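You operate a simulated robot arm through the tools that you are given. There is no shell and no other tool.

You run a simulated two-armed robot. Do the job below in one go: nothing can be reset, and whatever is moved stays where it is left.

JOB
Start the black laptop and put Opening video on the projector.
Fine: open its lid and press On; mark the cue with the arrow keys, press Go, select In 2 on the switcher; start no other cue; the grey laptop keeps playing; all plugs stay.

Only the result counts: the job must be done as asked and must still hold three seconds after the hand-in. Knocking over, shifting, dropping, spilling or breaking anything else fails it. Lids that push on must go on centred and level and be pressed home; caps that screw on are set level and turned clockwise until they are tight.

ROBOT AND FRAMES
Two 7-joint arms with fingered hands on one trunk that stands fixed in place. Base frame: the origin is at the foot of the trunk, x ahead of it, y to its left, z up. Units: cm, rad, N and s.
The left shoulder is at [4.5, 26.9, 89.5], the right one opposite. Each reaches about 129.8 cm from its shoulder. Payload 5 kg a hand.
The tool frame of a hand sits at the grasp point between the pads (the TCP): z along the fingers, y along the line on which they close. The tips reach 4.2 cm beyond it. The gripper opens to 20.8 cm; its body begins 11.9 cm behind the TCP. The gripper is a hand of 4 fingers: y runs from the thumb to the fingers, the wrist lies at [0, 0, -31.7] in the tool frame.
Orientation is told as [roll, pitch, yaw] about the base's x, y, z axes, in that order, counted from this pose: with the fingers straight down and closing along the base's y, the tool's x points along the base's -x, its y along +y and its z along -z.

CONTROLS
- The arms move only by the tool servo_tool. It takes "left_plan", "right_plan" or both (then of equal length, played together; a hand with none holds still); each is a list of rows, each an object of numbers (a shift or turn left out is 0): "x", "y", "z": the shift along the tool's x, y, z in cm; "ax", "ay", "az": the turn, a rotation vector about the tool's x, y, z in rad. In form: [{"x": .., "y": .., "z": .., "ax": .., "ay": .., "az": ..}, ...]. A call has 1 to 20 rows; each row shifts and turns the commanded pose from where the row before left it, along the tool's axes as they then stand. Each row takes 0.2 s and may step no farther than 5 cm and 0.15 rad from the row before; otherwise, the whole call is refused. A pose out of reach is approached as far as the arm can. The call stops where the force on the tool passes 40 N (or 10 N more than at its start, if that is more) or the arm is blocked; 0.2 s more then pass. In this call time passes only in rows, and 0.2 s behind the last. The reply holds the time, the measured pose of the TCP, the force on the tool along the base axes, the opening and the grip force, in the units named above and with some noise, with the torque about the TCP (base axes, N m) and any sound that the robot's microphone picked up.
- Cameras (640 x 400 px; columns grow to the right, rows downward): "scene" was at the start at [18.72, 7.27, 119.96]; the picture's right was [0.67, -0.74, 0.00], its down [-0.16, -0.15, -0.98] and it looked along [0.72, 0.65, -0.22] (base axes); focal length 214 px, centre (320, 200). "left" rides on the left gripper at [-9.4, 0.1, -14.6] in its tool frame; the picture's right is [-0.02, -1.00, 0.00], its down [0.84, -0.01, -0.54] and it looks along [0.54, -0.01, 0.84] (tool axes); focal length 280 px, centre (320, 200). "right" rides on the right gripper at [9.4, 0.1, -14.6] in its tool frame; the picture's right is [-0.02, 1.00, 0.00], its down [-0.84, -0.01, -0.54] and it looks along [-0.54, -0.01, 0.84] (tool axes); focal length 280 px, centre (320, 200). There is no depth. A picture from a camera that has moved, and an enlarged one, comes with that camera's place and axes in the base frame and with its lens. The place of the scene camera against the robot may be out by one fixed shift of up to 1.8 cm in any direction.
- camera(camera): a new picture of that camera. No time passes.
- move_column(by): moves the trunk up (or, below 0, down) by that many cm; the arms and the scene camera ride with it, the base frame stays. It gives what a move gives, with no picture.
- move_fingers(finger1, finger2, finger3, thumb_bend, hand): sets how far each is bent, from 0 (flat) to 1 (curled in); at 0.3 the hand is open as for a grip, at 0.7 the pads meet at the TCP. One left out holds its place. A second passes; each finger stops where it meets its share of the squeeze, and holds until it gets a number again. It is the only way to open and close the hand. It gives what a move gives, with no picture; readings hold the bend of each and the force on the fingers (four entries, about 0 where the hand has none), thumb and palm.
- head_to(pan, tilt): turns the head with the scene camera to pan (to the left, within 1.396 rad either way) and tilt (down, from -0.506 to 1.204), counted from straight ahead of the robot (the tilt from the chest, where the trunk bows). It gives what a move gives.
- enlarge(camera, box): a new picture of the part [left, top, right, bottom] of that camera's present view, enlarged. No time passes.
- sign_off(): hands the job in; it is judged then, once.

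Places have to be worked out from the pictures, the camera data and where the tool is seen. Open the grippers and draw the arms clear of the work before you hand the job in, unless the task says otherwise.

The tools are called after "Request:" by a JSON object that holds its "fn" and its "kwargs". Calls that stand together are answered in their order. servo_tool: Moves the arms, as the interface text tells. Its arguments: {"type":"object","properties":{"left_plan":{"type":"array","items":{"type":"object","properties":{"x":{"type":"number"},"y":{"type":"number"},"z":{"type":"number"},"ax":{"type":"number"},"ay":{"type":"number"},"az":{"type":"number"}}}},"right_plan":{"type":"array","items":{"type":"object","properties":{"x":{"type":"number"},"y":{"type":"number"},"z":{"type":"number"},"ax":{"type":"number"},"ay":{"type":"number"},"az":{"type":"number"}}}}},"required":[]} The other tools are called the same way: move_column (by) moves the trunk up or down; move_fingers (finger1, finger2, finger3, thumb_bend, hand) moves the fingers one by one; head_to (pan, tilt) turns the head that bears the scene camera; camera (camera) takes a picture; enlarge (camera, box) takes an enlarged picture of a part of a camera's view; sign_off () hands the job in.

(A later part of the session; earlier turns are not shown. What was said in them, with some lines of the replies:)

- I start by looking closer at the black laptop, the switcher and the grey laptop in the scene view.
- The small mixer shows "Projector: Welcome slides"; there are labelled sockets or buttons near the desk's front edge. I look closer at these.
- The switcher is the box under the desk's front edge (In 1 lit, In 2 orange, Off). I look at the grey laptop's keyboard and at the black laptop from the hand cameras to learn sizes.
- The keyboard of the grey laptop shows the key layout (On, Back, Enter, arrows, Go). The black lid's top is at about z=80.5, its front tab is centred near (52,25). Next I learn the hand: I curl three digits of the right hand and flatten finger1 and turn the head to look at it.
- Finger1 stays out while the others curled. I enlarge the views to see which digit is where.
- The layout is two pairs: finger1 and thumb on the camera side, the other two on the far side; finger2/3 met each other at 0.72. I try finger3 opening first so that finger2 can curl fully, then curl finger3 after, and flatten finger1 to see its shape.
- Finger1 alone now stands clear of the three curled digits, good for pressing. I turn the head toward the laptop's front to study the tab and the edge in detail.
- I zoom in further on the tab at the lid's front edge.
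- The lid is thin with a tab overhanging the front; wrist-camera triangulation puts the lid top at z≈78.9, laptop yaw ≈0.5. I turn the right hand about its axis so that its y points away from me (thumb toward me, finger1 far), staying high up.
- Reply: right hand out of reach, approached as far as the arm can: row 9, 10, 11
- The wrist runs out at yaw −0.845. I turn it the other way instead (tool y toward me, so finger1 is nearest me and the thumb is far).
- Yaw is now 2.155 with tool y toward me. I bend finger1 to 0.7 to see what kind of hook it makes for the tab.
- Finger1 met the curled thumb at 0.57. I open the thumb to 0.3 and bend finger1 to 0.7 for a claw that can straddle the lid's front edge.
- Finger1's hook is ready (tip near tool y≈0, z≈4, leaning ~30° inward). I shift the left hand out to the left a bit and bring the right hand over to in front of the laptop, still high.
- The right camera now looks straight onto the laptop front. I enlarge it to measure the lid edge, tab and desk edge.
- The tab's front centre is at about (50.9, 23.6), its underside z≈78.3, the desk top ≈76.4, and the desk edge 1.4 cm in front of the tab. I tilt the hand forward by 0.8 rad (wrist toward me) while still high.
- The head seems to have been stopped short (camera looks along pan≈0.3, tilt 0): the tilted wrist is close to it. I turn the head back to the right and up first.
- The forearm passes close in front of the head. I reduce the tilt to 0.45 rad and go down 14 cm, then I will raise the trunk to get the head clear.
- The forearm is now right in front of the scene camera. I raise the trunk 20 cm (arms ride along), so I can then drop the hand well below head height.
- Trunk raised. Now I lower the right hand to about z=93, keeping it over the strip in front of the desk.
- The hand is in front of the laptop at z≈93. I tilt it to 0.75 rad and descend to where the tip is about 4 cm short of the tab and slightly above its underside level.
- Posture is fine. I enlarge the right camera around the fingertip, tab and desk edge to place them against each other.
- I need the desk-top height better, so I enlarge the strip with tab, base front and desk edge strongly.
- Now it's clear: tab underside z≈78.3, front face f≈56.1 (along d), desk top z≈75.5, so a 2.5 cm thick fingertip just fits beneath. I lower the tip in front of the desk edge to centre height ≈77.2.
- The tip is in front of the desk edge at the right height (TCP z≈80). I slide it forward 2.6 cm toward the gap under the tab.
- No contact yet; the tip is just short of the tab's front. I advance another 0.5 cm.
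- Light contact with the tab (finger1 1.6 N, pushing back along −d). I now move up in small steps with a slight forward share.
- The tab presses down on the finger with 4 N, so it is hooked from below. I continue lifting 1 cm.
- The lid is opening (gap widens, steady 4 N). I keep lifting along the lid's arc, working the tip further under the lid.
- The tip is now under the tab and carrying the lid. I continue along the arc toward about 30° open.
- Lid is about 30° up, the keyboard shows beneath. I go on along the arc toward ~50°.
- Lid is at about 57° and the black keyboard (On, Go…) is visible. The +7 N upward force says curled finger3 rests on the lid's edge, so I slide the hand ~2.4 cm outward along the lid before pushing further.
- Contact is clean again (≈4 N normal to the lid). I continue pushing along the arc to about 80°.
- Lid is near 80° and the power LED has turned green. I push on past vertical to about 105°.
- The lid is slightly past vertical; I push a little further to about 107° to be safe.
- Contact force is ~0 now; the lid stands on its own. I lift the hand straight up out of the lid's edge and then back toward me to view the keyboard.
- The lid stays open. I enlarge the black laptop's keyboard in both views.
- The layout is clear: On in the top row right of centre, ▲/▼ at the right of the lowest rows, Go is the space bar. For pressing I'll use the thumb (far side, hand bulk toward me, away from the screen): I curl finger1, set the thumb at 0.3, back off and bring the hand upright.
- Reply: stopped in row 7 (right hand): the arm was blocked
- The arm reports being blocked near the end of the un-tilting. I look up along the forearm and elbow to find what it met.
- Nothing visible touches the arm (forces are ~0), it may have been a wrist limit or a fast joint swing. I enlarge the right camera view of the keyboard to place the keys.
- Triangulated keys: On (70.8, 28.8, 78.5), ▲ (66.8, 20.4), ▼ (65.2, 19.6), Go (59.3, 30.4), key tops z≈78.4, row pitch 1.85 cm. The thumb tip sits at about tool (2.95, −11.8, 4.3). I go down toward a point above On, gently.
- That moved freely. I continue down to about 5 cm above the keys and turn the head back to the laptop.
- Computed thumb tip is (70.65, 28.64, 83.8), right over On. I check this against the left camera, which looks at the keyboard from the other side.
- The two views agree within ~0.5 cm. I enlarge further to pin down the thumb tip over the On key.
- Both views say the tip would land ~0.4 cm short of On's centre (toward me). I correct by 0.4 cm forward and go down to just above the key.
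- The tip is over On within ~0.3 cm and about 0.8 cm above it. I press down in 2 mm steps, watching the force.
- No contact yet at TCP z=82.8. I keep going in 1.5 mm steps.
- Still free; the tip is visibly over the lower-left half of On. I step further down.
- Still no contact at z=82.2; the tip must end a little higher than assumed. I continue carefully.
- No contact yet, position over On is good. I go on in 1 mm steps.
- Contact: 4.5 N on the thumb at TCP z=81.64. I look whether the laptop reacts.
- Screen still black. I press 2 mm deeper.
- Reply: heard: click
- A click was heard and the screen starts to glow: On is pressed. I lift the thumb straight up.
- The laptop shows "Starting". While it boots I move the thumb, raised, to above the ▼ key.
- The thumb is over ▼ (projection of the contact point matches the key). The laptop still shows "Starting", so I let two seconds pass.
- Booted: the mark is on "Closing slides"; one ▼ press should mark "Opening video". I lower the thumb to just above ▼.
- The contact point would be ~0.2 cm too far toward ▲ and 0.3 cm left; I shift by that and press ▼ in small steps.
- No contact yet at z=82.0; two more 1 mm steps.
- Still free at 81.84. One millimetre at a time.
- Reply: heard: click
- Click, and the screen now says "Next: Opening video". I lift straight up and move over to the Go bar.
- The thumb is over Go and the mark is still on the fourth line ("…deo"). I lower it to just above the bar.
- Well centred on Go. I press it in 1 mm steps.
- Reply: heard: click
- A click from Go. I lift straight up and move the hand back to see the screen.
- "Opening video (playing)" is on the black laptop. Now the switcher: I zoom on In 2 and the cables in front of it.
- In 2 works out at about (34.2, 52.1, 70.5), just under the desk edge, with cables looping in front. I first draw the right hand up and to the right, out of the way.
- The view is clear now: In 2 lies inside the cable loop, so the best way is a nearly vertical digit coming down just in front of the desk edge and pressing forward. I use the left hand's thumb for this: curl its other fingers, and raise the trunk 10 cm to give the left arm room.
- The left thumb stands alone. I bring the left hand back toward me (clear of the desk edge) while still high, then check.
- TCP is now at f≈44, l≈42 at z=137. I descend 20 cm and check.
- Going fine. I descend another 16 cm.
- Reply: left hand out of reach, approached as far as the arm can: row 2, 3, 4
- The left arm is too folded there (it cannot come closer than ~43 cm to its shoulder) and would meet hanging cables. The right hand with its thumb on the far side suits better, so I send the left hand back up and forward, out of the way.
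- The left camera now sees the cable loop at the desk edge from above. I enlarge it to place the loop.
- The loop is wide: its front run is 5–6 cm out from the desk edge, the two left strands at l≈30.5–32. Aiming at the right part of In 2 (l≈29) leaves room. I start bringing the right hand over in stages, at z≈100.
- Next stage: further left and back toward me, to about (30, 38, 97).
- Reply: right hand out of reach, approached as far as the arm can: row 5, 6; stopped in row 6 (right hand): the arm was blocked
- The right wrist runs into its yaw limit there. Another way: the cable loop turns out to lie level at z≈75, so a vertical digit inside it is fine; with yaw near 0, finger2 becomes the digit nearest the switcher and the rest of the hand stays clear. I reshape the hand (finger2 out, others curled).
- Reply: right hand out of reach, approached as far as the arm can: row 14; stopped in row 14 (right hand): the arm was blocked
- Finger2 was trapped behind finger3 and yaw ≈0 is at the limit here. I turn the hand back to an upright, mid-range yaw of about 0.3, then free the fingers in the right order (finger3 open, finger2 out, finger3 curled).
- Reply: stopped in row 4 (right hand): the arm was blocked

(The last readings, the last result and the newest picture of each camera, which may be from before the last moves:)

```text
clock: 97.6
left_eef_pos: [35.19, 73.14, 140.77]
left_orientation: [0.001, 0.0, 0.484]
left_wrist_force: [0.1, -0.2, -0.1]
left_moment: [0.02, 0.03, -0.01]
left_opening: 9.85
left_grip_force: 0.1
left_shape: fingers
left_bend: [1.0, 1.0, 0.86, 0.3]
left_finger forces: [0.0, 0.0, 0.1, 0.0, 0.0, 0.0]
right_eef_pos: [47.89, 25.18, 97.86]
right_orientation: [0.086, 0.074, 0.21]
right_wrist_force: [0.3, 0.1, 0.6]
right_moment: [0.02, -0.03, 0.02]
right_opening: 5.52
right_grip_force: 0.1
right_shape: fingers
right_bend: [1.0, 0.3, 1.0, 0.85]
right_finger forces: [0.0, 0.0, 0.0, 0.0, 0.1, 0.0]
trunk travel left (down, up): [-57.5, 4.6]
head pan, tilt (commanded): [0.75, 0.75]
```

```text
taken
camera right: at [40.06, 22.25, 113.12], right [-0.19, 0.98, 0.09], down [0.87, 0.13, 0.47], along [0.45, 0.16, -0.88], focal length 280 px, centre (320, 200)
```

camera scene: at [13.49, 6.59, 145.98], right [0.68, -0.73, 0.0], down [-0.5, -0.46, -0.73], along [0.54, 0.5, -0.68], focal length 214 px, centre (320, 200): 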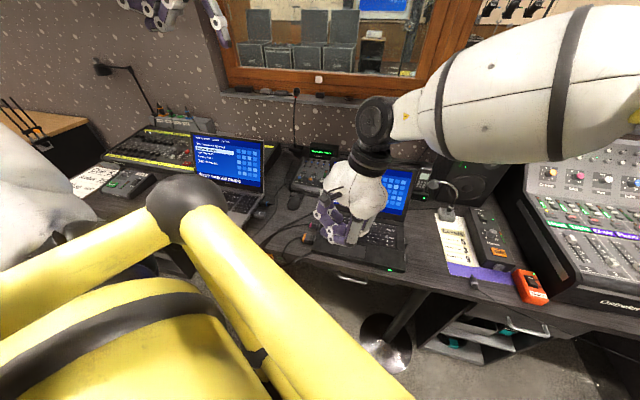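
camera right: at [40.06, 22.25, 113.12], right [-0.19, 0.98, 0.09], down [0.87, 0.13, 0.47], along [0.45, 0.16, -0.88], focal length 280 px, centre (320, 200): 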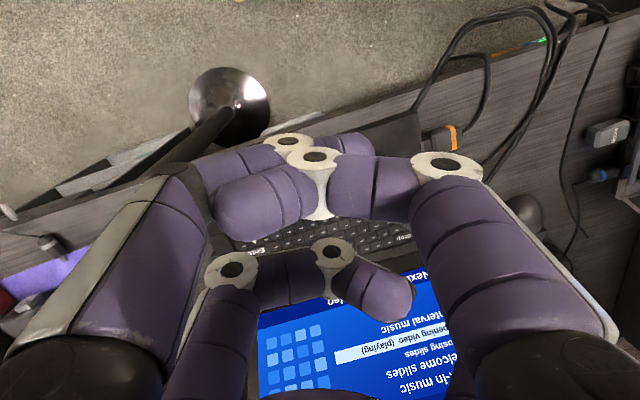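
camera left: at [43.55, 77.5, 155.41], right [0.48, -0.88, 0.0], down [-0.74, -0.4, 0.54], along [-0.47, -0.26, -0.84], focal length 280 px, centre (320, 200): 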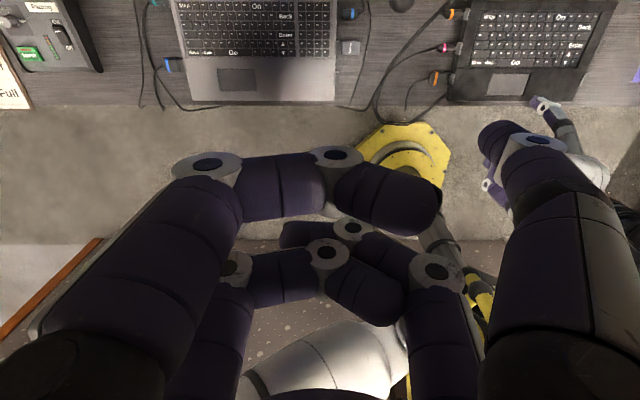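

The arm keeps drifting when it reports "blocked". I look at the whole right arm to understand its posture before going on.

Request:
{"fn": "head_to", "kwargs": {"pan": 0.1, "tilt": 0.3}}

Request:
{"fn": "camera", "kwargs": {"camera": "scene"}}

Request:
{"fn": "head_to", "kwargs": {"pan": -0.7, "tilt": 0.4}}

Request:
{"fn": "camera", "kwargs": {"camera": "scene"}}

```text
clock: 98.6
left_eef_pos: [35.26, 73.0, 140.64]
left_orientation: [0.0, 0.001, 0.483]
left_wrist_force: [-0.8, 0.4, 0.4]
left_moment: [0.0, 0.01, -0.03]
left_opening: 9.88
left_grip_force: 0.0
left_shape: fingers
left_bend: [1.0, 1.0, 0.86, 0.3]
left_finger forces: [0.2, 0.0, 0.1, 0.0, 0.0, 0.0]
right_eef_pos: [47.87, 25.11, 97.84]
right_orientation: [0.088, 0.073, 0.21]
right_wrist_force: [0.4, -0.6, 0.0]
right_moment: [0.01, -0.02, 0.04]
right_opening: 5.5
right_grip_force: 0.1
right_shape: fingers
right_bend: [1.0, 0.3, 1.0, 0.86]
right_finger forces: [0.0, 0.0, 0.0, 0.0, 0.0, 0.0]
trunk travel left (down, up): [-57.5, 4.6]
head pan, tilt (commanded): [0.099, 0.3]
```

```text
taken
camera scene: at [16.7, 1.95, 150.01], right [0.1, -0.99, 0.0], down [-0.29, -0.03, -0.96], along [0.95, 0.1, -0.3], focal length 214 px, centre (320, 200)
```

scene: 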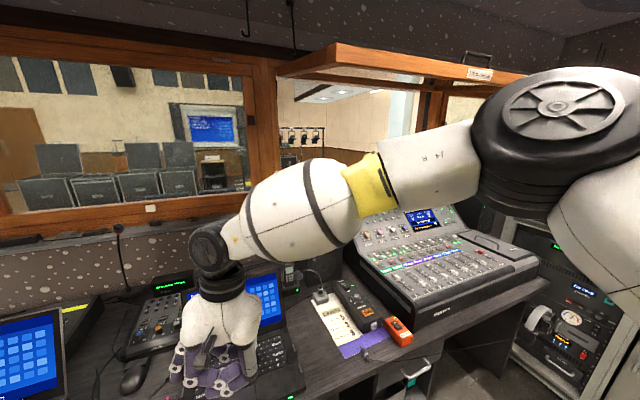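

```text
clock: 99.7
left_eef_pos: [35.13, 73.07, 140.84]
left_orientation: [-0.002, -0.001, 0.484]
left_wrist_force: [0.3, 0.8, -0.2]
left_moment: [0.01, 0.0, -0.04]
left_opening: 9.85
left_grip_force: 0.0
left_shape: fingers
left_bend: [1.0, 1.0, 0.86, 0.3]
left_finger forces: [0.0, 0.0, 0.0, 0.0, 0.2, 0.0]
right_eef_pos: [47.91, 25.11, 97.87]
right_orientation: [0.087, 0.072, 0.21]
right_wrist_force: [-0.2, -0.3, 0.1]
right_moment: [-0.01, 0.01, 0.01]
right_opening: 5.51
right_grip_force: 0.0
right_shape: fingers
right_bend: [1.0, 0.3, 1.0, 0.86]
right_finger forces: [0.0, 0.0, 0.0, 0.0, 0.1, 0.0]
trunk travel left (down, up): [-57.5, 4.6]
head pan, tilt (commanded): [-0.7, 0.4]
```

```text
taken
camera scene: at [14.5, -4.95, 149.09], right [-0.64, -0.77, 0.0], down [-0.3, 0.25, -0.92], along [0.71, -0.59, -0.39], focal length 214 px, centre (320, 200)
```

scene: 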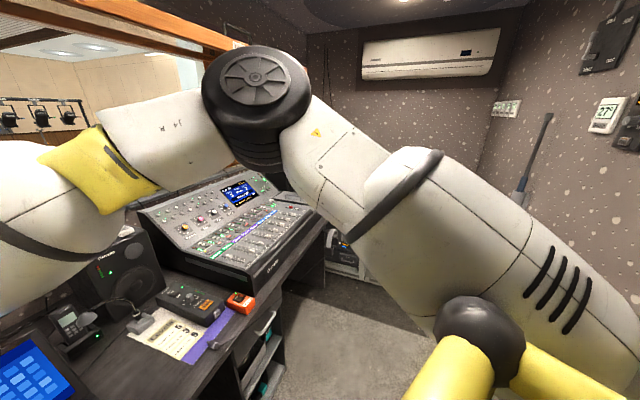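

No collision is visible (the hatch is far above); it's a joint-limit region. A better approach: the right hand pointing to the left along the desk front, below the cable loop, so finger2 can poke In 2. First I pull the hand back toward me, off the desk.

Request:
{"fn": "servo_tool", "kwargs": {"right_plan": [{"x": 3.36, "y": -0.96}, {"x": 3.36, "y": -0.96}, {"x": 3.36, "y": -0.96}, {"x": 3.36, "y": -0.96}]}}

Request:
{"fn": "head_to", "kwargs": {"pan": 0.4, "tilt": 0.6}}

Request:
{"fn": "camera", "kwargs": {"camera": "scene"}}

```text
clock: 100.7
left_eef_pos: [35.12, 73.06, 140.79]
left_orientation: [0.0, -0.002, 0.484]
left_wrist_force: [-1.0, 1.1, -0.1]
left_moment: [0.02, -0.08, 0.0]
left_opening: 9.85
left_grip_force: 0.0
left_shape: fingers
left_bend: [1.0, 1.0, 0.86, 0.3]
left_finger forces: [0.1, 0.0, 0.0, 0.1, 0.1, 0.0]
right_eef_pos: [35.35, 18.41, 98.51]
right_orientation: [0.084, 0.072, 0.213]
right_wrist_force: [0.4, -0.2, 0.5]
right_moment: [0.01, 0.0, -0.03]
right_opening: 5.52
right_grip_force: 0.0
right_shape: fingers
right_bend: [1.0, 0.3, 1.0, 0.86]
right_finger forces: [0.0, 0.0, 0.0, 0.0, 0.0, 0.0]
trunk travel left (down, up): [-57.5, 4.6]
head pan, tilt (commanded): [-0.7, 0.4]
```

```text
clock: 102.1
left_eef_pos: [35.19, 72.97, 140.71]
left_orientation: [0.0, 0.001, 0.484]
left_wrist_force: [-0.6, -0.3, -0.8]
left_moment: [-0.03, 0.0, 0.02]
left_opening: 9.87
left_grip_force: 0.0
left_shape: fingers
left_bend: [1.0, 1.0, 0.86, 0.3]
left_finger forces: [0.1, 0.1, 0.0, 0.0, 0.0, 0.1]
right_eef_pos: [35.35, 18.54, 98.35]
right_orientation: [0.084, 0.074, 0.214]
right_wrist_force: [0.6, -0.8, -0.2]
right_moment: [0.02, -0.01, -0.01]
right_opening: 5.5
right_grip_force: 0.0
right_shape: fingers
right_bend: [1.0, 0.3, 1.0, 0.86]
right_finger forces: [0.0, 0.0, 0.0, 0.1, 0.0, 0.0]
trunk travel left (down, up): [-57.5, 4.6]
head pan, tilt (commanded): [0.4, 0.6]
```

```text
taken
camera scene: at [15.57, 4.45, 147.27], right [0.39, -0.92, 0.0], down [-0.52, -0.22, -0.83], along [0.76, 0.32, -0.56], focal length 214 px, centre (320, 200)
```

scene: 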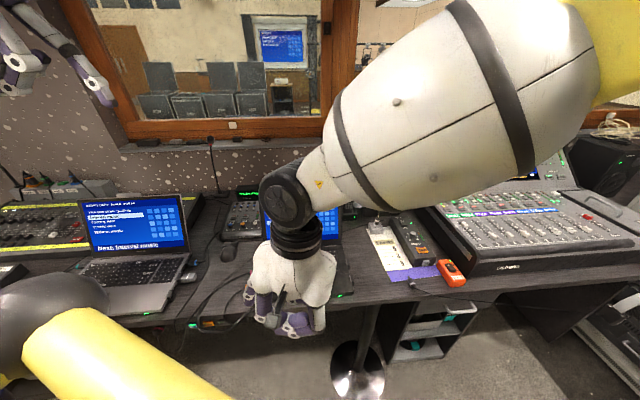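

The hand is well in front of the desk. Now I rotate it about its x axis so the fingers point to the left.

Request:
{"fn": "servo_tool", "kwargs": {"right_plan": [{"ax": -0.15}, {"ax": -0.15}, {"ax": -0.15}, {"ax": -0.15}, {"ax": -0.15}, {"ax": -0.15}, {"ax": -0.15}, {"ax": -0.15}, {"ax": -0.15}, {"ax": -0.15}]}}

Request:
{"fn": "camera", "kwargs": {"camera": "scene"}}

Request:
{"fn": "camera", "kwargs": {"camera": "right"}}

```text
clock: 104.3
left_eef_pos: [35.27, 73.11, 140.72]
left_orientation: [0.0, 0.001, 0.484]
left_wrist_force: [-1.2, -0.2, -0.4]
left_moment: [-0.12, -0.03, -0.02]
left_opening: 9.86
left_grip_force: 0.0
left_shape: fingers
left_bend: [1.0, 1.0, 0.86, 0.3]
left_finger forces: [0.0, 0.1, 0.0, 0.1, 0.0, 0.1]
right_eef_pos: [36.64, 18.78, 100.36]
right_orientation: [1.57, 0.011, 0.214]
right_wrist_force: [-0.2, 1.3, -0.4]
right_moment: [0.28, 0.1, -0.08]
right_opening: 5.51
right_grip_force: 0.2
right_shape: fingers
right_bend: [1.0, 0.3, 1.0, 0.86]
right_finger forces: [0.0, 0.0, 0.1, 0.0, 0.0, 0.0]
trunk travel left (down, up): [-57.5, 4.6]
head pan, tilt (commanded): [0.4, 0.6]
```

```text
taken
camera scene: at [15.57, 4.46, 147.26], right [0.39, -0.92, 0.0], down [-0.52, -0.22, -0.82], along [0.76, 0.32, -0.57], focal length 214 px, centre (320, 200)
```

scene: 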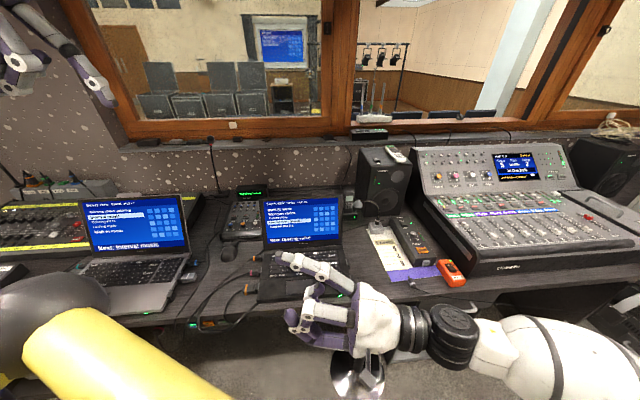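

```text
taken
camera right: at [30.66, 2.34, 100.63], right [0.03, 0.01, 1.0], down [0.94, -0.35, -0.02], along [0.35, 0.94, -0.01], focal length 280 px, centre (320, 200)
```

right: 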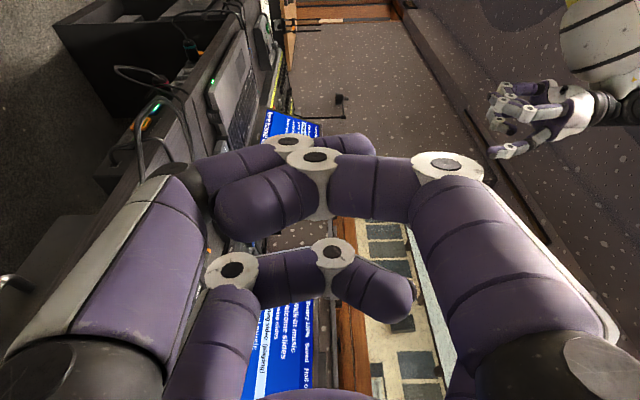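

The arm took this pose easily and the scene view is clear. I lower the trunk by 30 cm to bring the hand down in front of the desk (nothing is below it there).

Request:
{"fn": "move_column", "kwargs": {"by": -30}}

Request:
{"fn": "camera", "kwargs": {"camera": "scene"}}

Request:
{"fn": "camera", "kwargs": {"camera": "right"}}

```text
clock: 107.3
left_eef_pos: [35.16, 73.08, 110.75]
left_orientation: [0.0, -0.001, 0.484]
left_wrist_force: [0.0, -0.3, -0.2]
left_moment: [0.01, -0.04, 0.0]
left_opening: 9.87
left_grip_force: 0.0
left_shape: fingers
left_bend: [1.0, 1.0, 0.86, 0.3]
left_finger forces: [0.1, 0.1, 0.1, 0.0, 0.0, 0.1]
right_eef_pos: [35.17, 18.59, 68.47]
right_orientation: [1.582, 0.074, 0.215]
right_wrist_force: [0.4, -0.3, -0.1]
right_moment: [-0.03, 0.0, -0.04]
right_opening: 5.53
right_grip_force: 0.0
right_shape: fingers
right_bend: [1.0, 0.3, 1.0, 0.86]
right_finger forces: [0.1, 0.0, 0.0, 0.0, 0.0, 0.1]
trunk travel left (down, up): [-27.5, 34.6]
head pan, tilt (commanded): [0.4, 0.6]
```

```text
taken
camera scene: at [19.91, 4.44, 116.51], right [0.39, -0.92, 0.0], down [-0.52, -0.22, -0.83], along [0.76, 0.32, -0.56], focal length 214 px, centre (320, 200)
```

scene: 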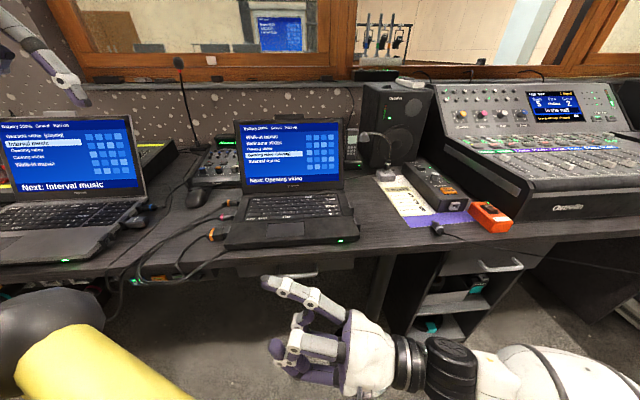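

```text
taken
camera right: at [29.28, 2.35, 69.05], right [0.09, 0.01, 1.0], down [0.93, -0.35, -0.08], along [0.35, 0.94, -0.04], focal length 280 px, centre (320, 200)
```

right: 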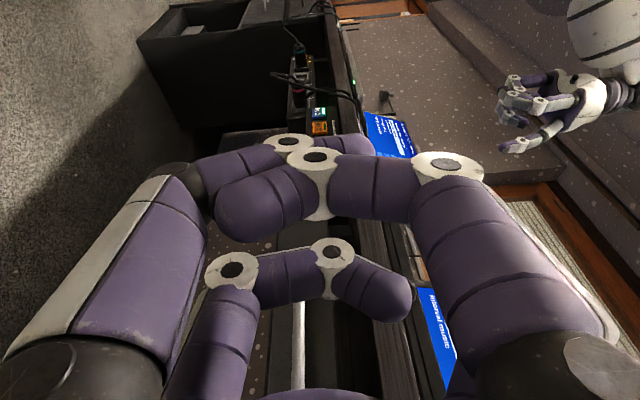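

The right camera now looks straight along the desk front and sees In 1 and In 2. I zoom in on them.

Request:
{"fn": "enlarge", "kwargs": {"camera": "right", "box": [260, 60, 380, 140]}}

Request:
{"fn": "enlarge", "kwargs": {"camera": "scene", "box": [100, 230, 260, 320]}}

```text
5.00 times, centred on (320, 100) of right
camera zoom: at [29.28, 2.35, 69.05], right [0.09, 0.01, 1.0], down [0.93, -0.35, -0.08], along [0.35, 0.94, -0.04], focal length 1402 px, centre (320, 700)
```

zoom: 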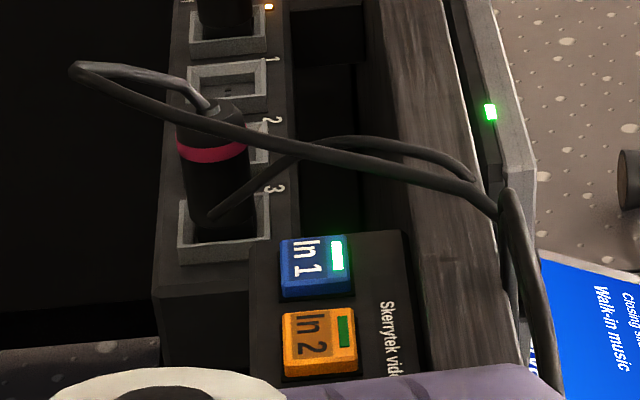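

```text
4.00 times, centred on (180, 275) of scene
camera zoom: at [19.91, 4.44, 116.51], right [0.39, -0.92, 0.0], down [-0.52, -0.22, -0.83], along [0.76, 0.32, -0.56], focal length 858 px, centre (880, -100)
```

zoom: 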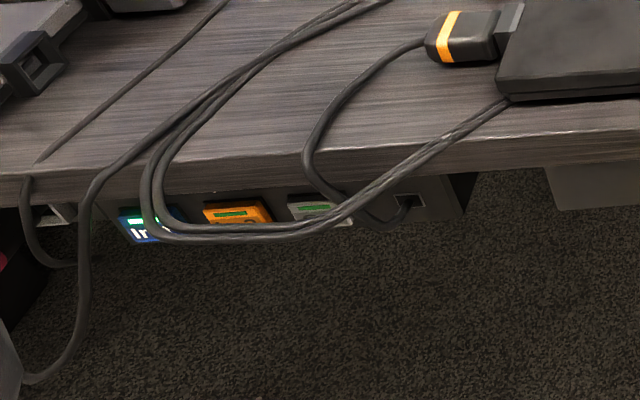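

In 2 is at about f≈54.7, l≈29.4, z≈68.9, fully accessible below the cables; only the thick lead near "Off" (l≈22) must be avoided. I turn the hand a bit more toward the desk (yaw −0.37) so that finger2 leads and the rest stays back, and lower it.

Request:
{"fn": "servo_tool", "kwargs": {"right_plan": [{"ay": -0.125, "az": -0.025}, {"ay": -0.125, "az": -0.025}, {"ay": -0.125, "az": -0.024}, {"y": -3.5}, {"y": -3.5}, {"y": -4.2}]}}

Request:
{"fn": "camera", "kwargs": {"camera": "scene"}}

Request:
{"fn": "camera", "kwargs": {"camera": "right"}}

```text
clock: 108.7
left_eef_pos: [35.25, 73.15, 110.73]
left_orientation: [0.001, 0.001, 0.485]
left_wrist_force: [0.3, -0.2, -1.0]
left_moment: [-0.03, 0.05, 0.03]
left_opening: 9.88
left_grip_force: 0.0
left_shape: fingers
left_bend: [1.0, 1.0, 0.86, 0.3]
left_finger forces: [0.0, 0.0, 0.0, 0.0, 0.1, 0.0]
right_eef_pos: [35.21, 18.36, 57.19]
right_orientation: [1.569, -0.002, -0.162]
right_wrist_force: [0.0, 0.3, -0.1]
right_moment: [-0.04, 0.01, 0.03]
right_opening: 5.49
right_grip_force: 0.2
right_shape: fingers
right_bend: [1.0, 0.3, 1.0, 0.86]
right_finger forces: [0.0, 0.0, 0.0, 0.0, 0.0, 0.1]
trunk travel left (down, up): [-27.5, 34.6]
head pan, tilt (commanded): [0.4, 0.6]
```

```text
taken
camera scene: at [19.97, 4.46, 116.47], right [0.39, -0.92, 0.0], down [-0.52, -0.22, -0.82], along [0.76, 0.32, -0.57], focal length 214 px, centre (320, 200)
```

scene: 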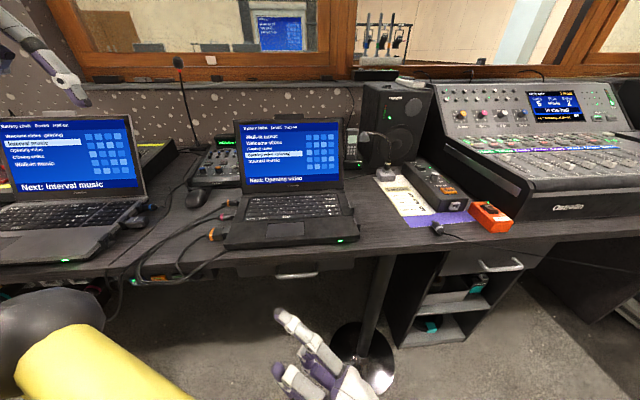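

```text
taken
camera right: at [23.58, 5.46, 57.4], right [0.02, 0.0, 1.0], down [0.74, -0.67, -0.01], along [0.67, 0.74, -0.01], focal length 280 px, centre (320, 200)
```

right: 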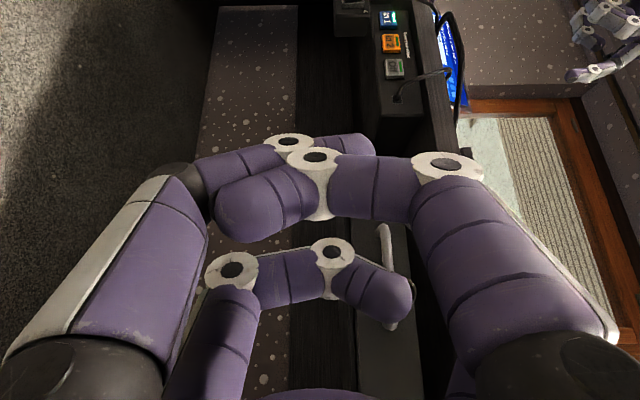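

A perfect view of In 1, In 2, Off and the socket with its lead. I enlarge to measure.

Request:
{"fn": "enlarge", "kwargs": {"camera": "right", "box": [350, 0, 480, 120]}}

```text
3.33 times, centred on (415, 60) of right
camera zoom: at [23.58, 5.46, 57.4], right [0.02, 0.0, 1.0], down [0.74, -0.67, -0.01], along [0.67, 0.74, -0.01], focal length 935 px, centre (3, 667)
```

zoom: 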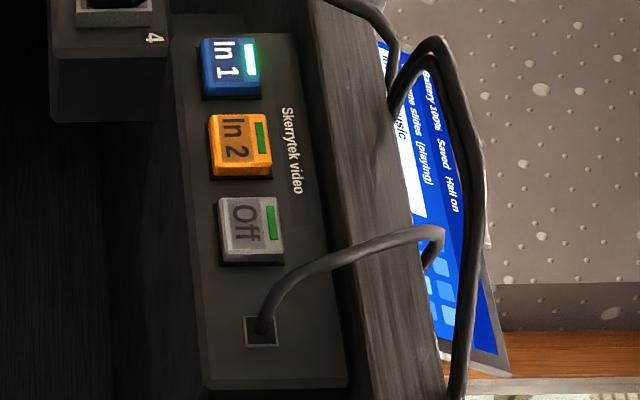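

In 2's centre measures tool y≈10.5, i.e. about 1.1 cm below finger2's axis. I move the hand left and back in front of the desk, lowering 1.1 cm, and measure again from there for a better fix of the distance.

Request:
{"fn": "servo_tool", "kwargs": {"right_plan": [{"x": 2.16, "y": -0.22, "z": 3.0}, {"x": 2.16, "y": -0.22, "z": 3.0}, {"x": 2.16, "y": -0.22, "z": 3.0}, {"x": 2.16, "y": -0.22, "z": 3.0}, {"x": 2.16, "y": -0.22, "z": 3.0}]}}

Request:
{"fn": "camera", "kwargs": {"camera": "right"}}

Request:
{"fn": "camera", "kwargs": {"camera": "scene"}}

```text
clock: 109.9
left_eef_pos: [35.21, 73.05, 110.85]
left_orientation: [-0.002, -0.001, 0.483]
left_wrist_force: [0.7, 0.3, 0.1]
left_moment: [0.03, 0.05, 0.0]
left_opening: 9.88
left_grip_force: 0.0
left_shape: fingers
left_bend: [1.0, 1.0, 0.86, 0.3]
left_finger forces: [0.0, 0.1, 0.1, 0.0, 0.1, 0.1]
right_eef_pos: [26.75, 35.08, 55.94]
right_orientation: [1.57, 0.0, -0.161]
right_wrist_force: [0.4, -0.3, -1.6]
right_moment: [0.03, -0.02, 0.08]
right_opening: 5.53
right_grip_force: 0.0
right_shape: fingers
right_bend: [1.0, 0.3, 1.0, 0.86]
right_finger forces: [0.0, 0.0, 0.1, 0.0, 0.1, 0.0]
trunk travel left (down, up): [-27.5, 34.6]
head pan, tilt (commanded): [0.4, 0.6]
```

```text
taken
camera right: at [15.34, 22.12, 56.19], right [0.02, 0.0, 1.0], down [0.74, -0.67, -0.01], along [0.67, 0.74, -0.01], focal length 280 px, centre (320, 200)
```

right: 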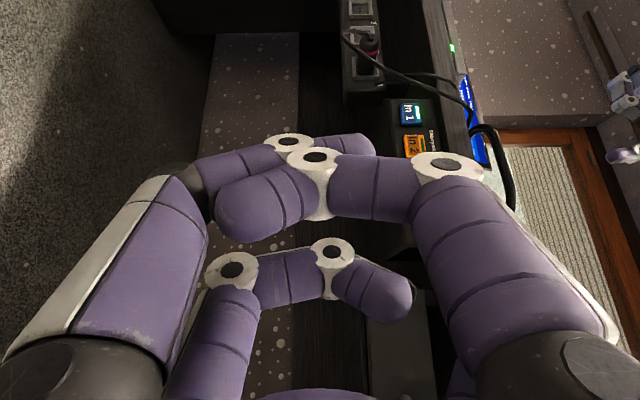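

```text
taken
camera scene: at [19.96, 4.42, 116.48], right [0.39, -0.92, 0.0], down [-0.52, -0.22, -0.83], along [0.76, 0.32, -0.56], focal length 214 px, centre (320, 200)
```

scene: 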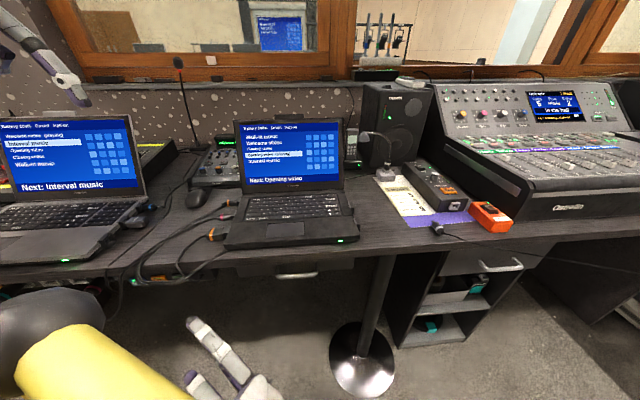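

In 1 and In 2 are still visible just above the curled finger. I enlarge for the second measurement.

Request:
{"fn": "enlarge", "kwargs": {"camera": "right", "box": [380, 80, 460, 160]}}

Request:
{"fn": "enlarge", "kwargs": {"camera": "scene", "box": [110, 250, 270, 400]}}

```text
5.00 times, centred on (420, 120) of right
camera zoom: at [15.34, 22.12, 56.19], right [0.02, 0.0, 1.0], down [0.74, -0.67, -0.01], along [0.67, 0.74, -0.01], focal length 1402 px, centre (-180, 600)
```

zoom: 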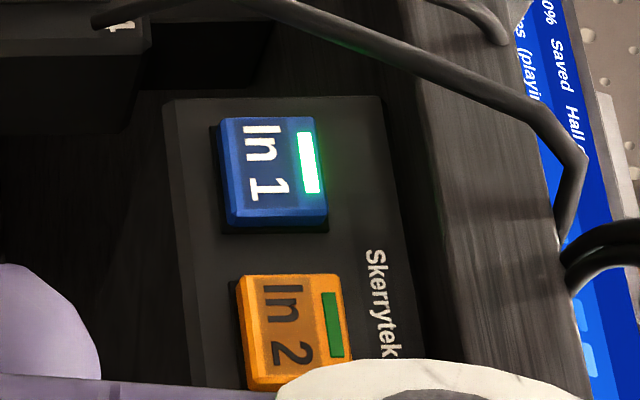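

```text
2.67 times, centred on (190, 325) of scene
camera zoom: at [19.96, 4.42, 116.48], right [0.39, -0.92, 0.0], down [-0.52, -0.22, -0.83], along [0.76, 0.32, -0.56], focal length 572 px, centre (667, -133)
```

zoom: 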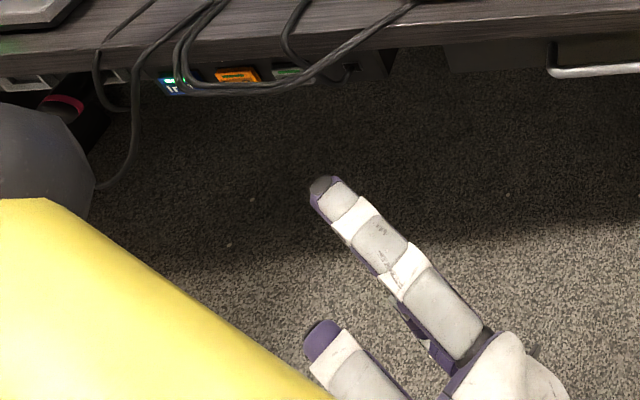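

Three right-camera views agree: In 2's face is at f≈55.9, l≈31.2, z≈68.2 (recessed 1.3 cm behind the desk lip). I move to about 3.5 cm in front of it.

Request:
{"fn": "servo_tool", "kwargs": {"right_plan": [{"x": 0.44, "y": 0.15, "z": 3.42}, {"x": 0.44, "y": 0.15, "z": 3.42}, {"x": 0.44, "y": 0.15, "z": 3.42}, {"x": 0.44, "y": 0.15, "z": 3.42}]}}

Request:
{"fn": "camera", "kwargs": {"camera": "right"}}

Request:
{"fn": "enlarge", "kwargs": {"camera": "scene", "box": [100, 240, 260, 340]}}

```text
clock: 110.9
left_eef_pos: [35.14, 72.97, 110.66]
left_orientation: [0.001, -0.002, 0.484]
left_wrist_force: [-0.8, -0.5, 0.0]
left_moment: [0.02, -0.02, -0.01]
left_opening: 9.85
left_grip_force: 0.0
left_shape: fingers
left_bend: [1.0, 1.0, 0.86, 0.3]
left_finger forces: [0.0, 0.0, 0.1, 0.0, 0.0, 0.0]
right_eef_pos: [27.4, 48.99, 56.61]
right_orientation: [1.569, 0.002, -0.161]
right_wrist_force: [-0.7, 0.7, -0.2]
right_moment: [0.06, -0.03, -0.01]
right_opening: 5.52
right_grip_force: 0.1
right_shape: fingers
right_bend: [1.0, 0.3, 1.0, 0.86]
right_finger forces: [0.1, 0.1, 0.1, 0.1, 0.1, 0.0]
trunk travel left (down, up): [-27.5, 34.6]
head pan, tilt (commanded): [0.4, 0.6]
```

```text
taken
camera right: at [15.88, 35.95, 56.79], right [0.02, 0.0, 1.0], down [0.74, -0.67, -0.01], along [0.67, 0.74, -0.01], focal length 280 px, centre (320, 200)
```

right: 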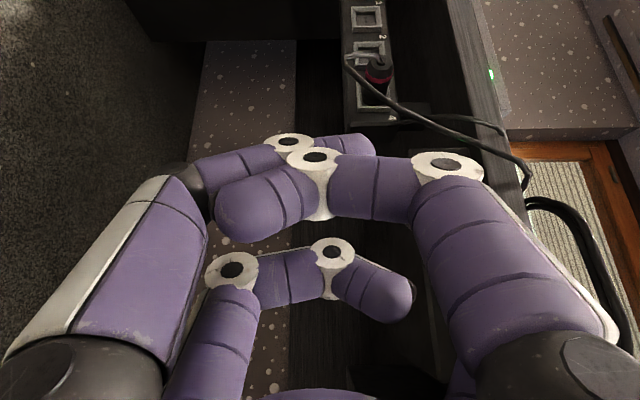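

```text
4.00 times, centred on (180, 290) of scene
camera zoom: at [19.94, 4.41, 116.48], right [0.39, -0.92, 0.0], down [-0.52, -0.22, -0.83], along [0.76, 0.32, -0.56], focal length 858 px, centre (880, -160)
```

zoom: 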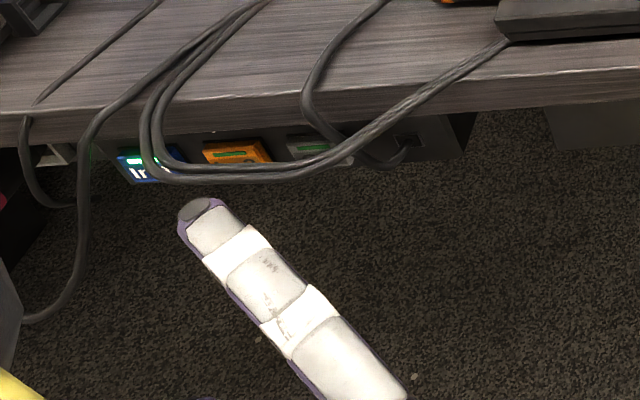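

The scene view confirms the aim: extrapolating 3.3 cm forward lands on In 2. I advance 2.4 cm along the desk-normal and look again.

Request:
{"fn": "servo_tool", "kwargs": {"right_plan": [{"x": -0.64, "z": 0.484}, {"x": -0.64, "z": 0.484}, {"x": -0.64, "z": 0.484}]}}

Request:
{"fn": "enlarge", "kwargs": {"camera": "scene", "box": [110, 250, 210, 312]}}

Request:
{"fn": "camera", "kwargs": {"camera": "right"}}

```text
clock: 111.7
left_eef_pos: [35.29, 73.06, 110.73]
left_orientation: [0.002, 0.001, 0.483]
left_wrist_force: [-0.7, 0.1, 0.5]
left_moment: [-0.02, -0.05, 0.04]
left_opening: 9.87
left_grip_force: 0.0
left_shape: fingers
left_bend: [1.0, 1.0, 0.86, 0.3]
left_finger forces: [0.0, 0.1, 0.0, 0.1, 0.0, 0.0]
right_eef_pos: [29.44, 50.0, 56.59]
right_orientation: [1.569, 0.001, -0.159]
right_wrist_force: [0.5, 0.8, -0.7]
right_moment: [0.0, -0.05, -0.02]
right_opening: 5.53
right_grip_force: 0.0
right_shape: fingers
right_bend: [1.0, 0.3, 1.0, 0.86]
right_finger forces: [0.1, 0.0, 0.1, 0.0, 0.1, 0.1]
trunk travel left (down, up): [-27.5, 34.6]
head pan, tilt (commanded): [0.4, 0.6]
```

```text
6.40 times, centred on (160, 281) of scene
camera zoom: at [19.93, 4.45, 116.48], right [0.39, -0.92, 0.0], down [-0.52, -0.22, -0.83], along [0.76, 0.32, -0.56], focal length 1373 px, centre (1344, -318)
```

zoom: 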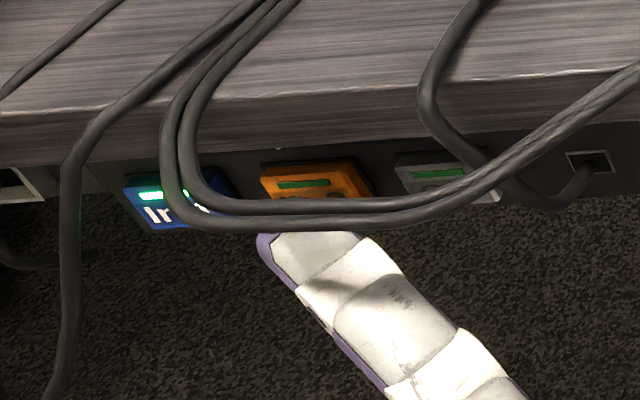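

```text
taken
camera right: at [17.98, 37.07, 56.82], right [0.02, 0.0, 1.0], down [0.74, -0.67, -0.01], along [0.67, 0.75, -0.01], focal length 280 px, centre (320, 200)
```

right: 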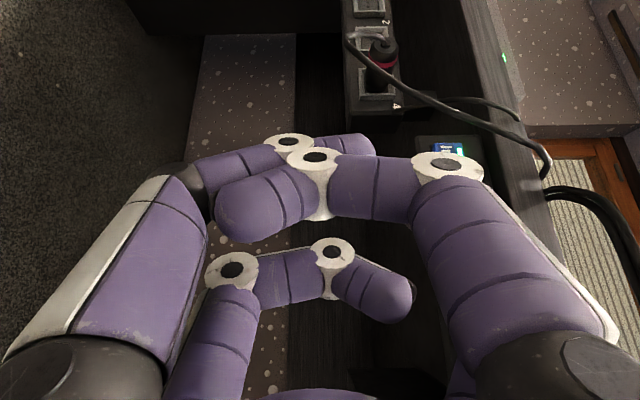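

The tip has slipped under the cable loop toward In 2 (≈1 cm to go). I continue with small steps, watching the force.

Request:
{"fn": "servo_tool", "kwargs": {"right_plan": [{"x": -0.2, "z": 0.15}, {"x": -0.2, "z": 0.15}, {"x": -0.16, "z": 0.12}]}}

```text
clock: 112.5
left_eef_pos: [35.2, 73.05, 110.84]
left_orientation: [0.0, -0.002, 0.484]
left_wrist_force: [0.1, 0.3, 0.6]
left_moment: [0.02, -0.01, 0.0]
left_opening: 9.86
left_grip_force: 0.0
left_shape: fingers
left_bend: [1.0, 1.0, 0.86, 0.3]
left_finger forces: [0.0, 0.0, 0.1, 0.0, 0.1, 0.0]
right_eef_pos: [30.13, 50.48, 56.6]
right_orientation: [1.569, 0.003, -0.161]
right_wrist_force: [-1.3, -0.3, -0.3]
right_moment: [0.04, -0.16, 0.03]
right_opening: 5.53
right_grip_force: 0.7
right_shape: fingers
right_bend: [1.0, 0.3, 1.0, 0.86]
right_finger forces: [0.1, 1.5, 0.0, 0.1, 0.1, 0.1]
trunk travel left (down, up): [-27.5, 34.6]
head pan, tilt (commanded): [0.4, 0.6]
heard: click
```

A click with 1.5 N on finger2. I check the switcher lights, the projector display and the hall screen.

Request:
{"fn": "camera", "kwargs": {"camera": "scene"}}

Request:
{"fn": "enlarge", "kwargs": {"camera": "scene", "box": [110, 250, 210, 312]}}

Request:
{"fn": "enlarge", "kwargs": {"camera": "scene", "box": [190, 0, 350, 200]}}

```text
taken
camera scene: at [19.93, 4.45, 116.48], right [0.39, -0.92, 0.0], down [-0.52, -0.22, -0.83], along [0.76, 0.32, -0.56], focal length 214 px, centre (320, 200)
```

scene: 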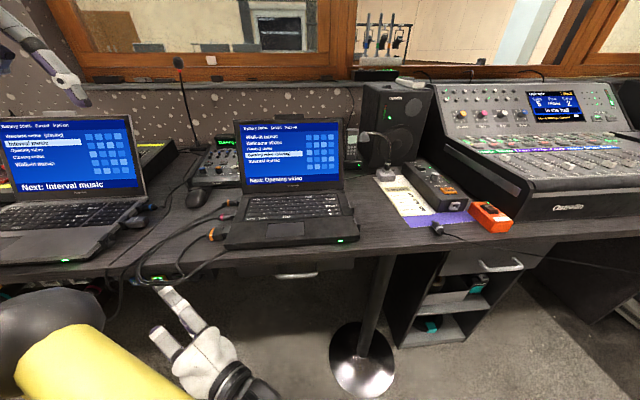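

```text
6.40 times, centred on (160, 281) of scene
camera zoom: at [19.93, 4.45, 116.48], right [0.39, -0.92, 0.0], down [-0.52, -0.22, -0.83], along [0.76, 0.32, -0.56], focal length 1373 px, centre (1344, -318)
```

zoom: 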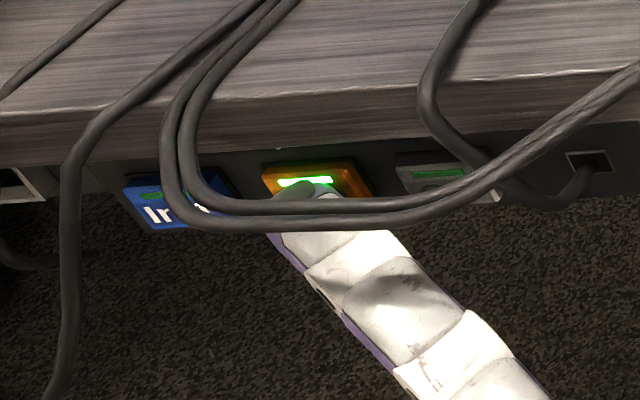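

```text
2.00 times, centred on (270, 100) of scene
camera zoom: at [19.93, 4.45, 116.48], right [0.39, -0.92, 0.0], down [-0.52, -0.22, -0.83], along [0.76, 0.32, -0.56], focal length 429 px, centre (420, 400)
```

zoom: 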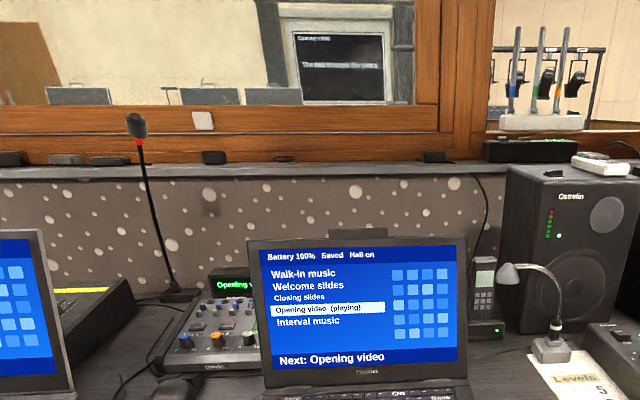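

In 2 is lit, In 1 is off, and the hall screen and projector display show "Opening video". I withdraw the finger the way it came.

Request:
{"fn": "servo_tool", "kwargs": {"right_plan": [{"x": 0.4, "z": -0.3}, {"x": 0.8, "z": -0.6}, {"x": 1.2, "z": -0.9}, {"x": 1.2, "z": -0.9}, {"x": -0.44, "z": -3.42}, {"x": -0.44, "z": -3.42}, {"x": -0.44, "z": -3.42}, {"x": -0.44, "z": -3.42}]}}

Request:
{"fn": "camera", "kwargs": {"camera": "scene"}}

Request:
{"fn": "enlarge", "kwargs": {"camera": "scene", "box": [100, 230, 260, 330]}}

```text
clock: 114.3
left_eef_pos: [35.32, 73.15, 110.76]
left_orientation: [-0.001, 0.002, 0.484]
left_wrist_force: [-0.4, 0.5, -0.2]
left_moment: [-0.05, -0.02, 0.02]
left_opening: 9.87
left_grip_force: 0.0
left_shape: fingers
left_bend: [1.0, 1.0, 0.86, 0.3]
left_finger forces: [0.0, 0.0, 0.0, 0.1, 0.0, 0.1]
right_eef_pos: [25.63, 34.53, 56.52]
right_orientation: [1.569, 0.001, -0.161]
right_wrist_force: [0.1, 0.4, -0.1]
right_moment: [-0.1, 0.01, -0.04]
right_opening: 5.55
right_grip_force: 0.1
right_shape: fingers
right_bend: [1.0, 0.3, 1.0, 0.86]
right_finger forces: [0.1, 0.0, 0.0, 0.0, 0.1, 0.1]
trunk travel left (down, up): [-27.5, 34.6]
head pan, tilt (commanded): [0.4, 0.6]
```

```text
taken
camera scene: at [19.94, 4.48, 116.48], right [0.39, -0.92, 0.0], down [-0.52, -0.22, -0.83], along [0.76, 0.32, -0.57], focal length 214 px, centre (320, 200)
```

scene: 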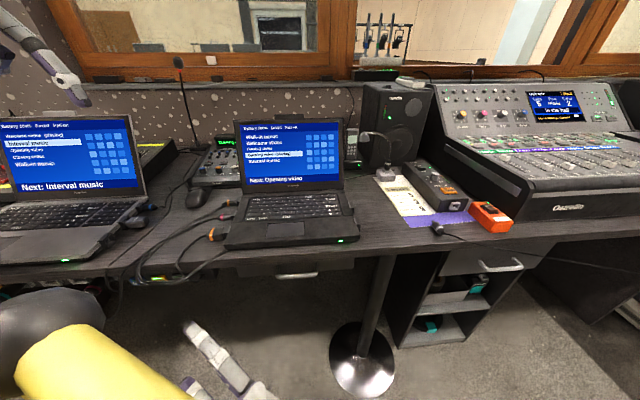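

```text
4.00 times, centred on (180, 280) of scene
camera zoom: at [19.94, 4.48, 116.48], right [0.39, -0.92, 0.0], down [-0.52, -0.22, -0.83], along [0.76, 0.32, -0.57], focal length 858 px, centre (880, -120)
```

zoom: 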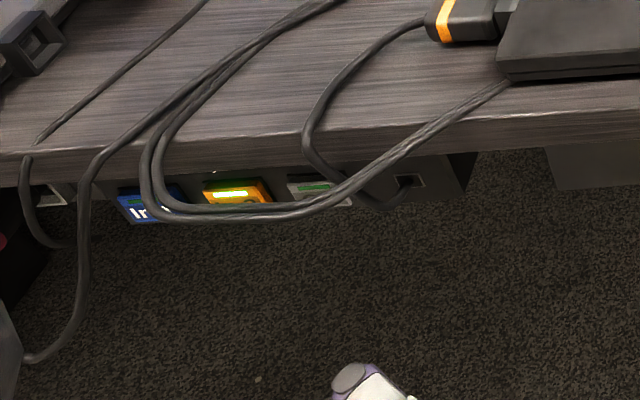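

Everything holds. I move the right hand further away to the right in front of the desk, raise the left hand a bit, and open both hands.

Request:
{"fn": "servo_tool", "kwargs": {"right_plan": [{"x": -2.0, "z": -3.2}, {"x": -2.0, "z": -3.2}, {"x": -2.0, "z": -3.2}, {"x": -1.0, "z": -3.2}, {"z": -3.2}], "left_plan": [{"z": -2}, {"z": -2}, {"z": -2}, {"z": -2}, {"z": -2}]}}

Request:
{"fn": "move_fingers", "kwargs": {"hand": "right", "finger1": 0.3, "finger2": 0.3, "finger3": 0.3, "thumb_bend": 0.3}}

Request:
{"fn": "move_fingers", "kwargs": {"hand": "left", "finger3": 0.3, "thumb_bend": 0.3}}

Request:
{"fn": "move_fingers", "kwargs": {"hand": "left", "finger1": 0.3, "finger2": 0.3}}

Request:
{"fn": "camera", "kwargs": {"camera": "scene"}}

Request:
{"fn": "enlarge", "kwargs": {"camera": "scene", "box": [0, 100, 360, 290]}}

```text
clock: 115.5
left_eef_pos: [35.27, 73.03, 120.83]
left_orientation: [0.001, 0.0, 0.481]
left_wrist_force: [0.1, -0.5, 0.1]
left_moment: [0.03, 0.02, 0.01]
left_opening: 9.88
left_grip_force: 0.0
left_shape: fingers
left_bend: [1.0, 1.0, 0.86, 0.3]
left_finger forces: [0.1, 0.0, 0.1, 0.0, 0.0, 0.0]
right_eef_pos: [29.99, 17.51, 56.62]
right_orientation: [1.57, 0.001, -0.159]
right_wrist_force: [-0.1, -0.1, 0.7]
right_moment: [-0.02, 0.01, -0.01]
right_opening: 5.52
right_grip_force: 0.1
right_shape: fingers
right_bend: [1.0, 0.3, 1.0, 0.86]
right_finger forces: [0.0, 0.1, 0.0, 0.0, 0.1, 0.0]
trunk travel left (down, up): [-27.5, 34.6]
head pan, tilt (commanded): [0.4, 0.6]
```

```text
clock: 116.5
left_eef_pos: [35.35, 73.17, 120.73]
left_orientation: [0.0, -0.001, 0.483]
left_wrist_force: [0.4, -0.1, -0.1]
left_moment: [-0.04, 0.0, -0.04]
left_opening: 9.89
left_grip_force: 0.1
left_shape: fingers
left_bend: [1.0, 1.0, 0.86, 0.3]
left_finger forces: [0.0, 0.0, 0.0, 0.0, 0.1, 0.0]
right_eef_pos: [30.09, 17.66, 56.54]
right_orientation: [1.57, 0.002, -0.161]
right_wrist_force: [-1.4, -0.3, -0.1]
right_moment: [0.03, -0.01, 0.0]
right_opening: 21.84
right_grip_force: 0.0
right_shape: fingers
right_bend: [0.3, 0.3, 0.3, 0.3]
right_finger forces: [0.0, 0.0, 0.1, 0.0, 0.1, 0.0]
trunk travel left (down, up): [-27.5, 34.6]
head pan, tilt (commanded): [0.4, 0.6]
```

```text
clock: 117.5
left_eef_pos: [35.27, 73.07, 120.8]
left_orientation: [0.0, 0.0, 0.486]
left_wrist_force: [0.2, -0.7, 0.1]
left_moment: [-0.01, 0.0, -0.02]
left_opening: 9.86
left_grip_force: 0.0
left_shape: fingers
left_bend: [1.0, 1.0, 0.3, 0.3]
left_finger forces: [0.0, 0.0, 0.0, 0.0, 0.1, 0.0]
right_eef_pos: [30.1, 17.72, 56.51]
right_orientation: [1.571, 0.003, -0.16]
right_wrist_force: [-0.7, -0.1, 0.4]
right_moment: [-0.01, 0.02, 0.02]
right_opening: 21.83
right_grip_force: 0.0
right_shape: fingers
right_bend: [0.3, 0.3, 0.3, 0.3]
right_finger forces: [0.0, 0.0, 0.1, 0.0, 0.0, 0.0]
trunk travel left (down, up): [-27.5, 34.6]
head pan, tilt (commanded): [0.4, 0.6]
```

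```text
clock: 118.5
left_eef_pos: [35.27, 73.16, 120.68]
left_orientation: [0.001, 0.0, 0.483]
left_wrist_force: [0.0, 0.6, 0.0]
left_moment: [0.03, 0.0, -0.03]
left_opening: 21.82
left_grip_force: 0.0
left_shape: fingers
left_bend: [0.3, 0.3, 0.3, 0.3]
left_finger forces: [0.0, 0.0, 0.1, 0.0, 0.2, 0.1]
right_eef_pos: [30.15, 17.57, 56.51]
right_orientation: [1.569, 0.001, -0.16]
right_wrist_force: [0.4, 0.1, -0.5]
right_moment: [-0.02, -0.03, 0.0]
right_opening: 21.84
right_grip_force: 0.1
right_shape: fingers
right_bend: [0.3, 0.3, 0.3, 0.3]
right_finger forces: [0.1, 0.0, 0.0, 0.1, 0.0, 0.1]
trunk travel left (down, up): [-27.5, 34.6]
head pan, tilt (commanded): [0.4, 0.6]
```

```text
taken
camera scene: at [19.94, 4.45, 116.48], right [0.39, -0.92, 0.0], down [-0.52, -0.22, -0.83], along [0.76, 0.32, -0.56], focal length 214 px, centre (320, 200)
```

scene: 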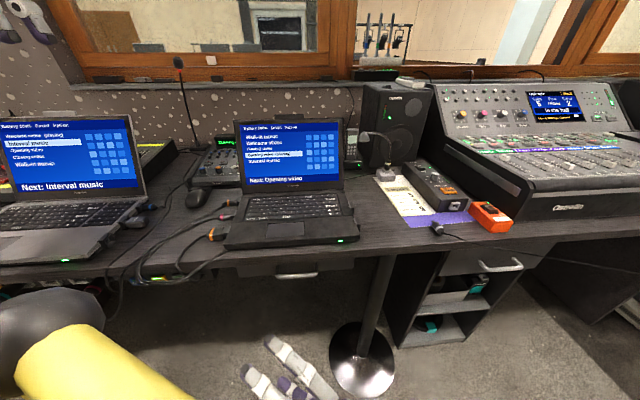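

```text
1.78 times, centred on (180, 195) of scene
camera zoom: at [19.94, 4.45, 116.48], right [0.39, -0.92, 0.0], down [-0.52, -0.22, -0.83], along [0.76, 0.32, -0.56], focal length 381 px, centre (569, 209)
```

zoom: 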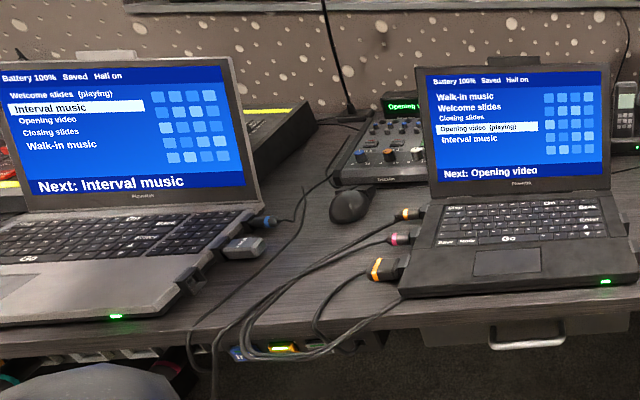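

The grey laptop still says "Welcome slides (playing)" and the black one "Opening video (playing)". In 2 is lit, the projector display reads "Opening…", the plugs are in place, and both hands are open and clear. I hand the job in.

Request:
{"fn": "sign_off", "kwargs": {}}

```text
The job is handed in.
```

The black laptop is running and Opening video is on the projector; I've handed the job in.

- **Laptop:** I opened the lid past upright and pressed On. After start-up the mark was on "Closing slides", so I pressed ▼ once to reach "Opening video" and then Go. Its screen reads "Opening video (playing)".
- **Switcher:** In 2 is lit and In 1 is off. Both the projector display and the hall screen show "Opening video".
- **Left as they were:** the grey laptop still plays "Welcome slides", no other cue was started, and the plugs I can see are still in. My last pictures showed nothing knocked over or visibly out of place.

Both hands are open and clear of the desk. At one point the right arm stopped short several times while crossing to the left. I saw no contact with anything and took it for a joint limit.
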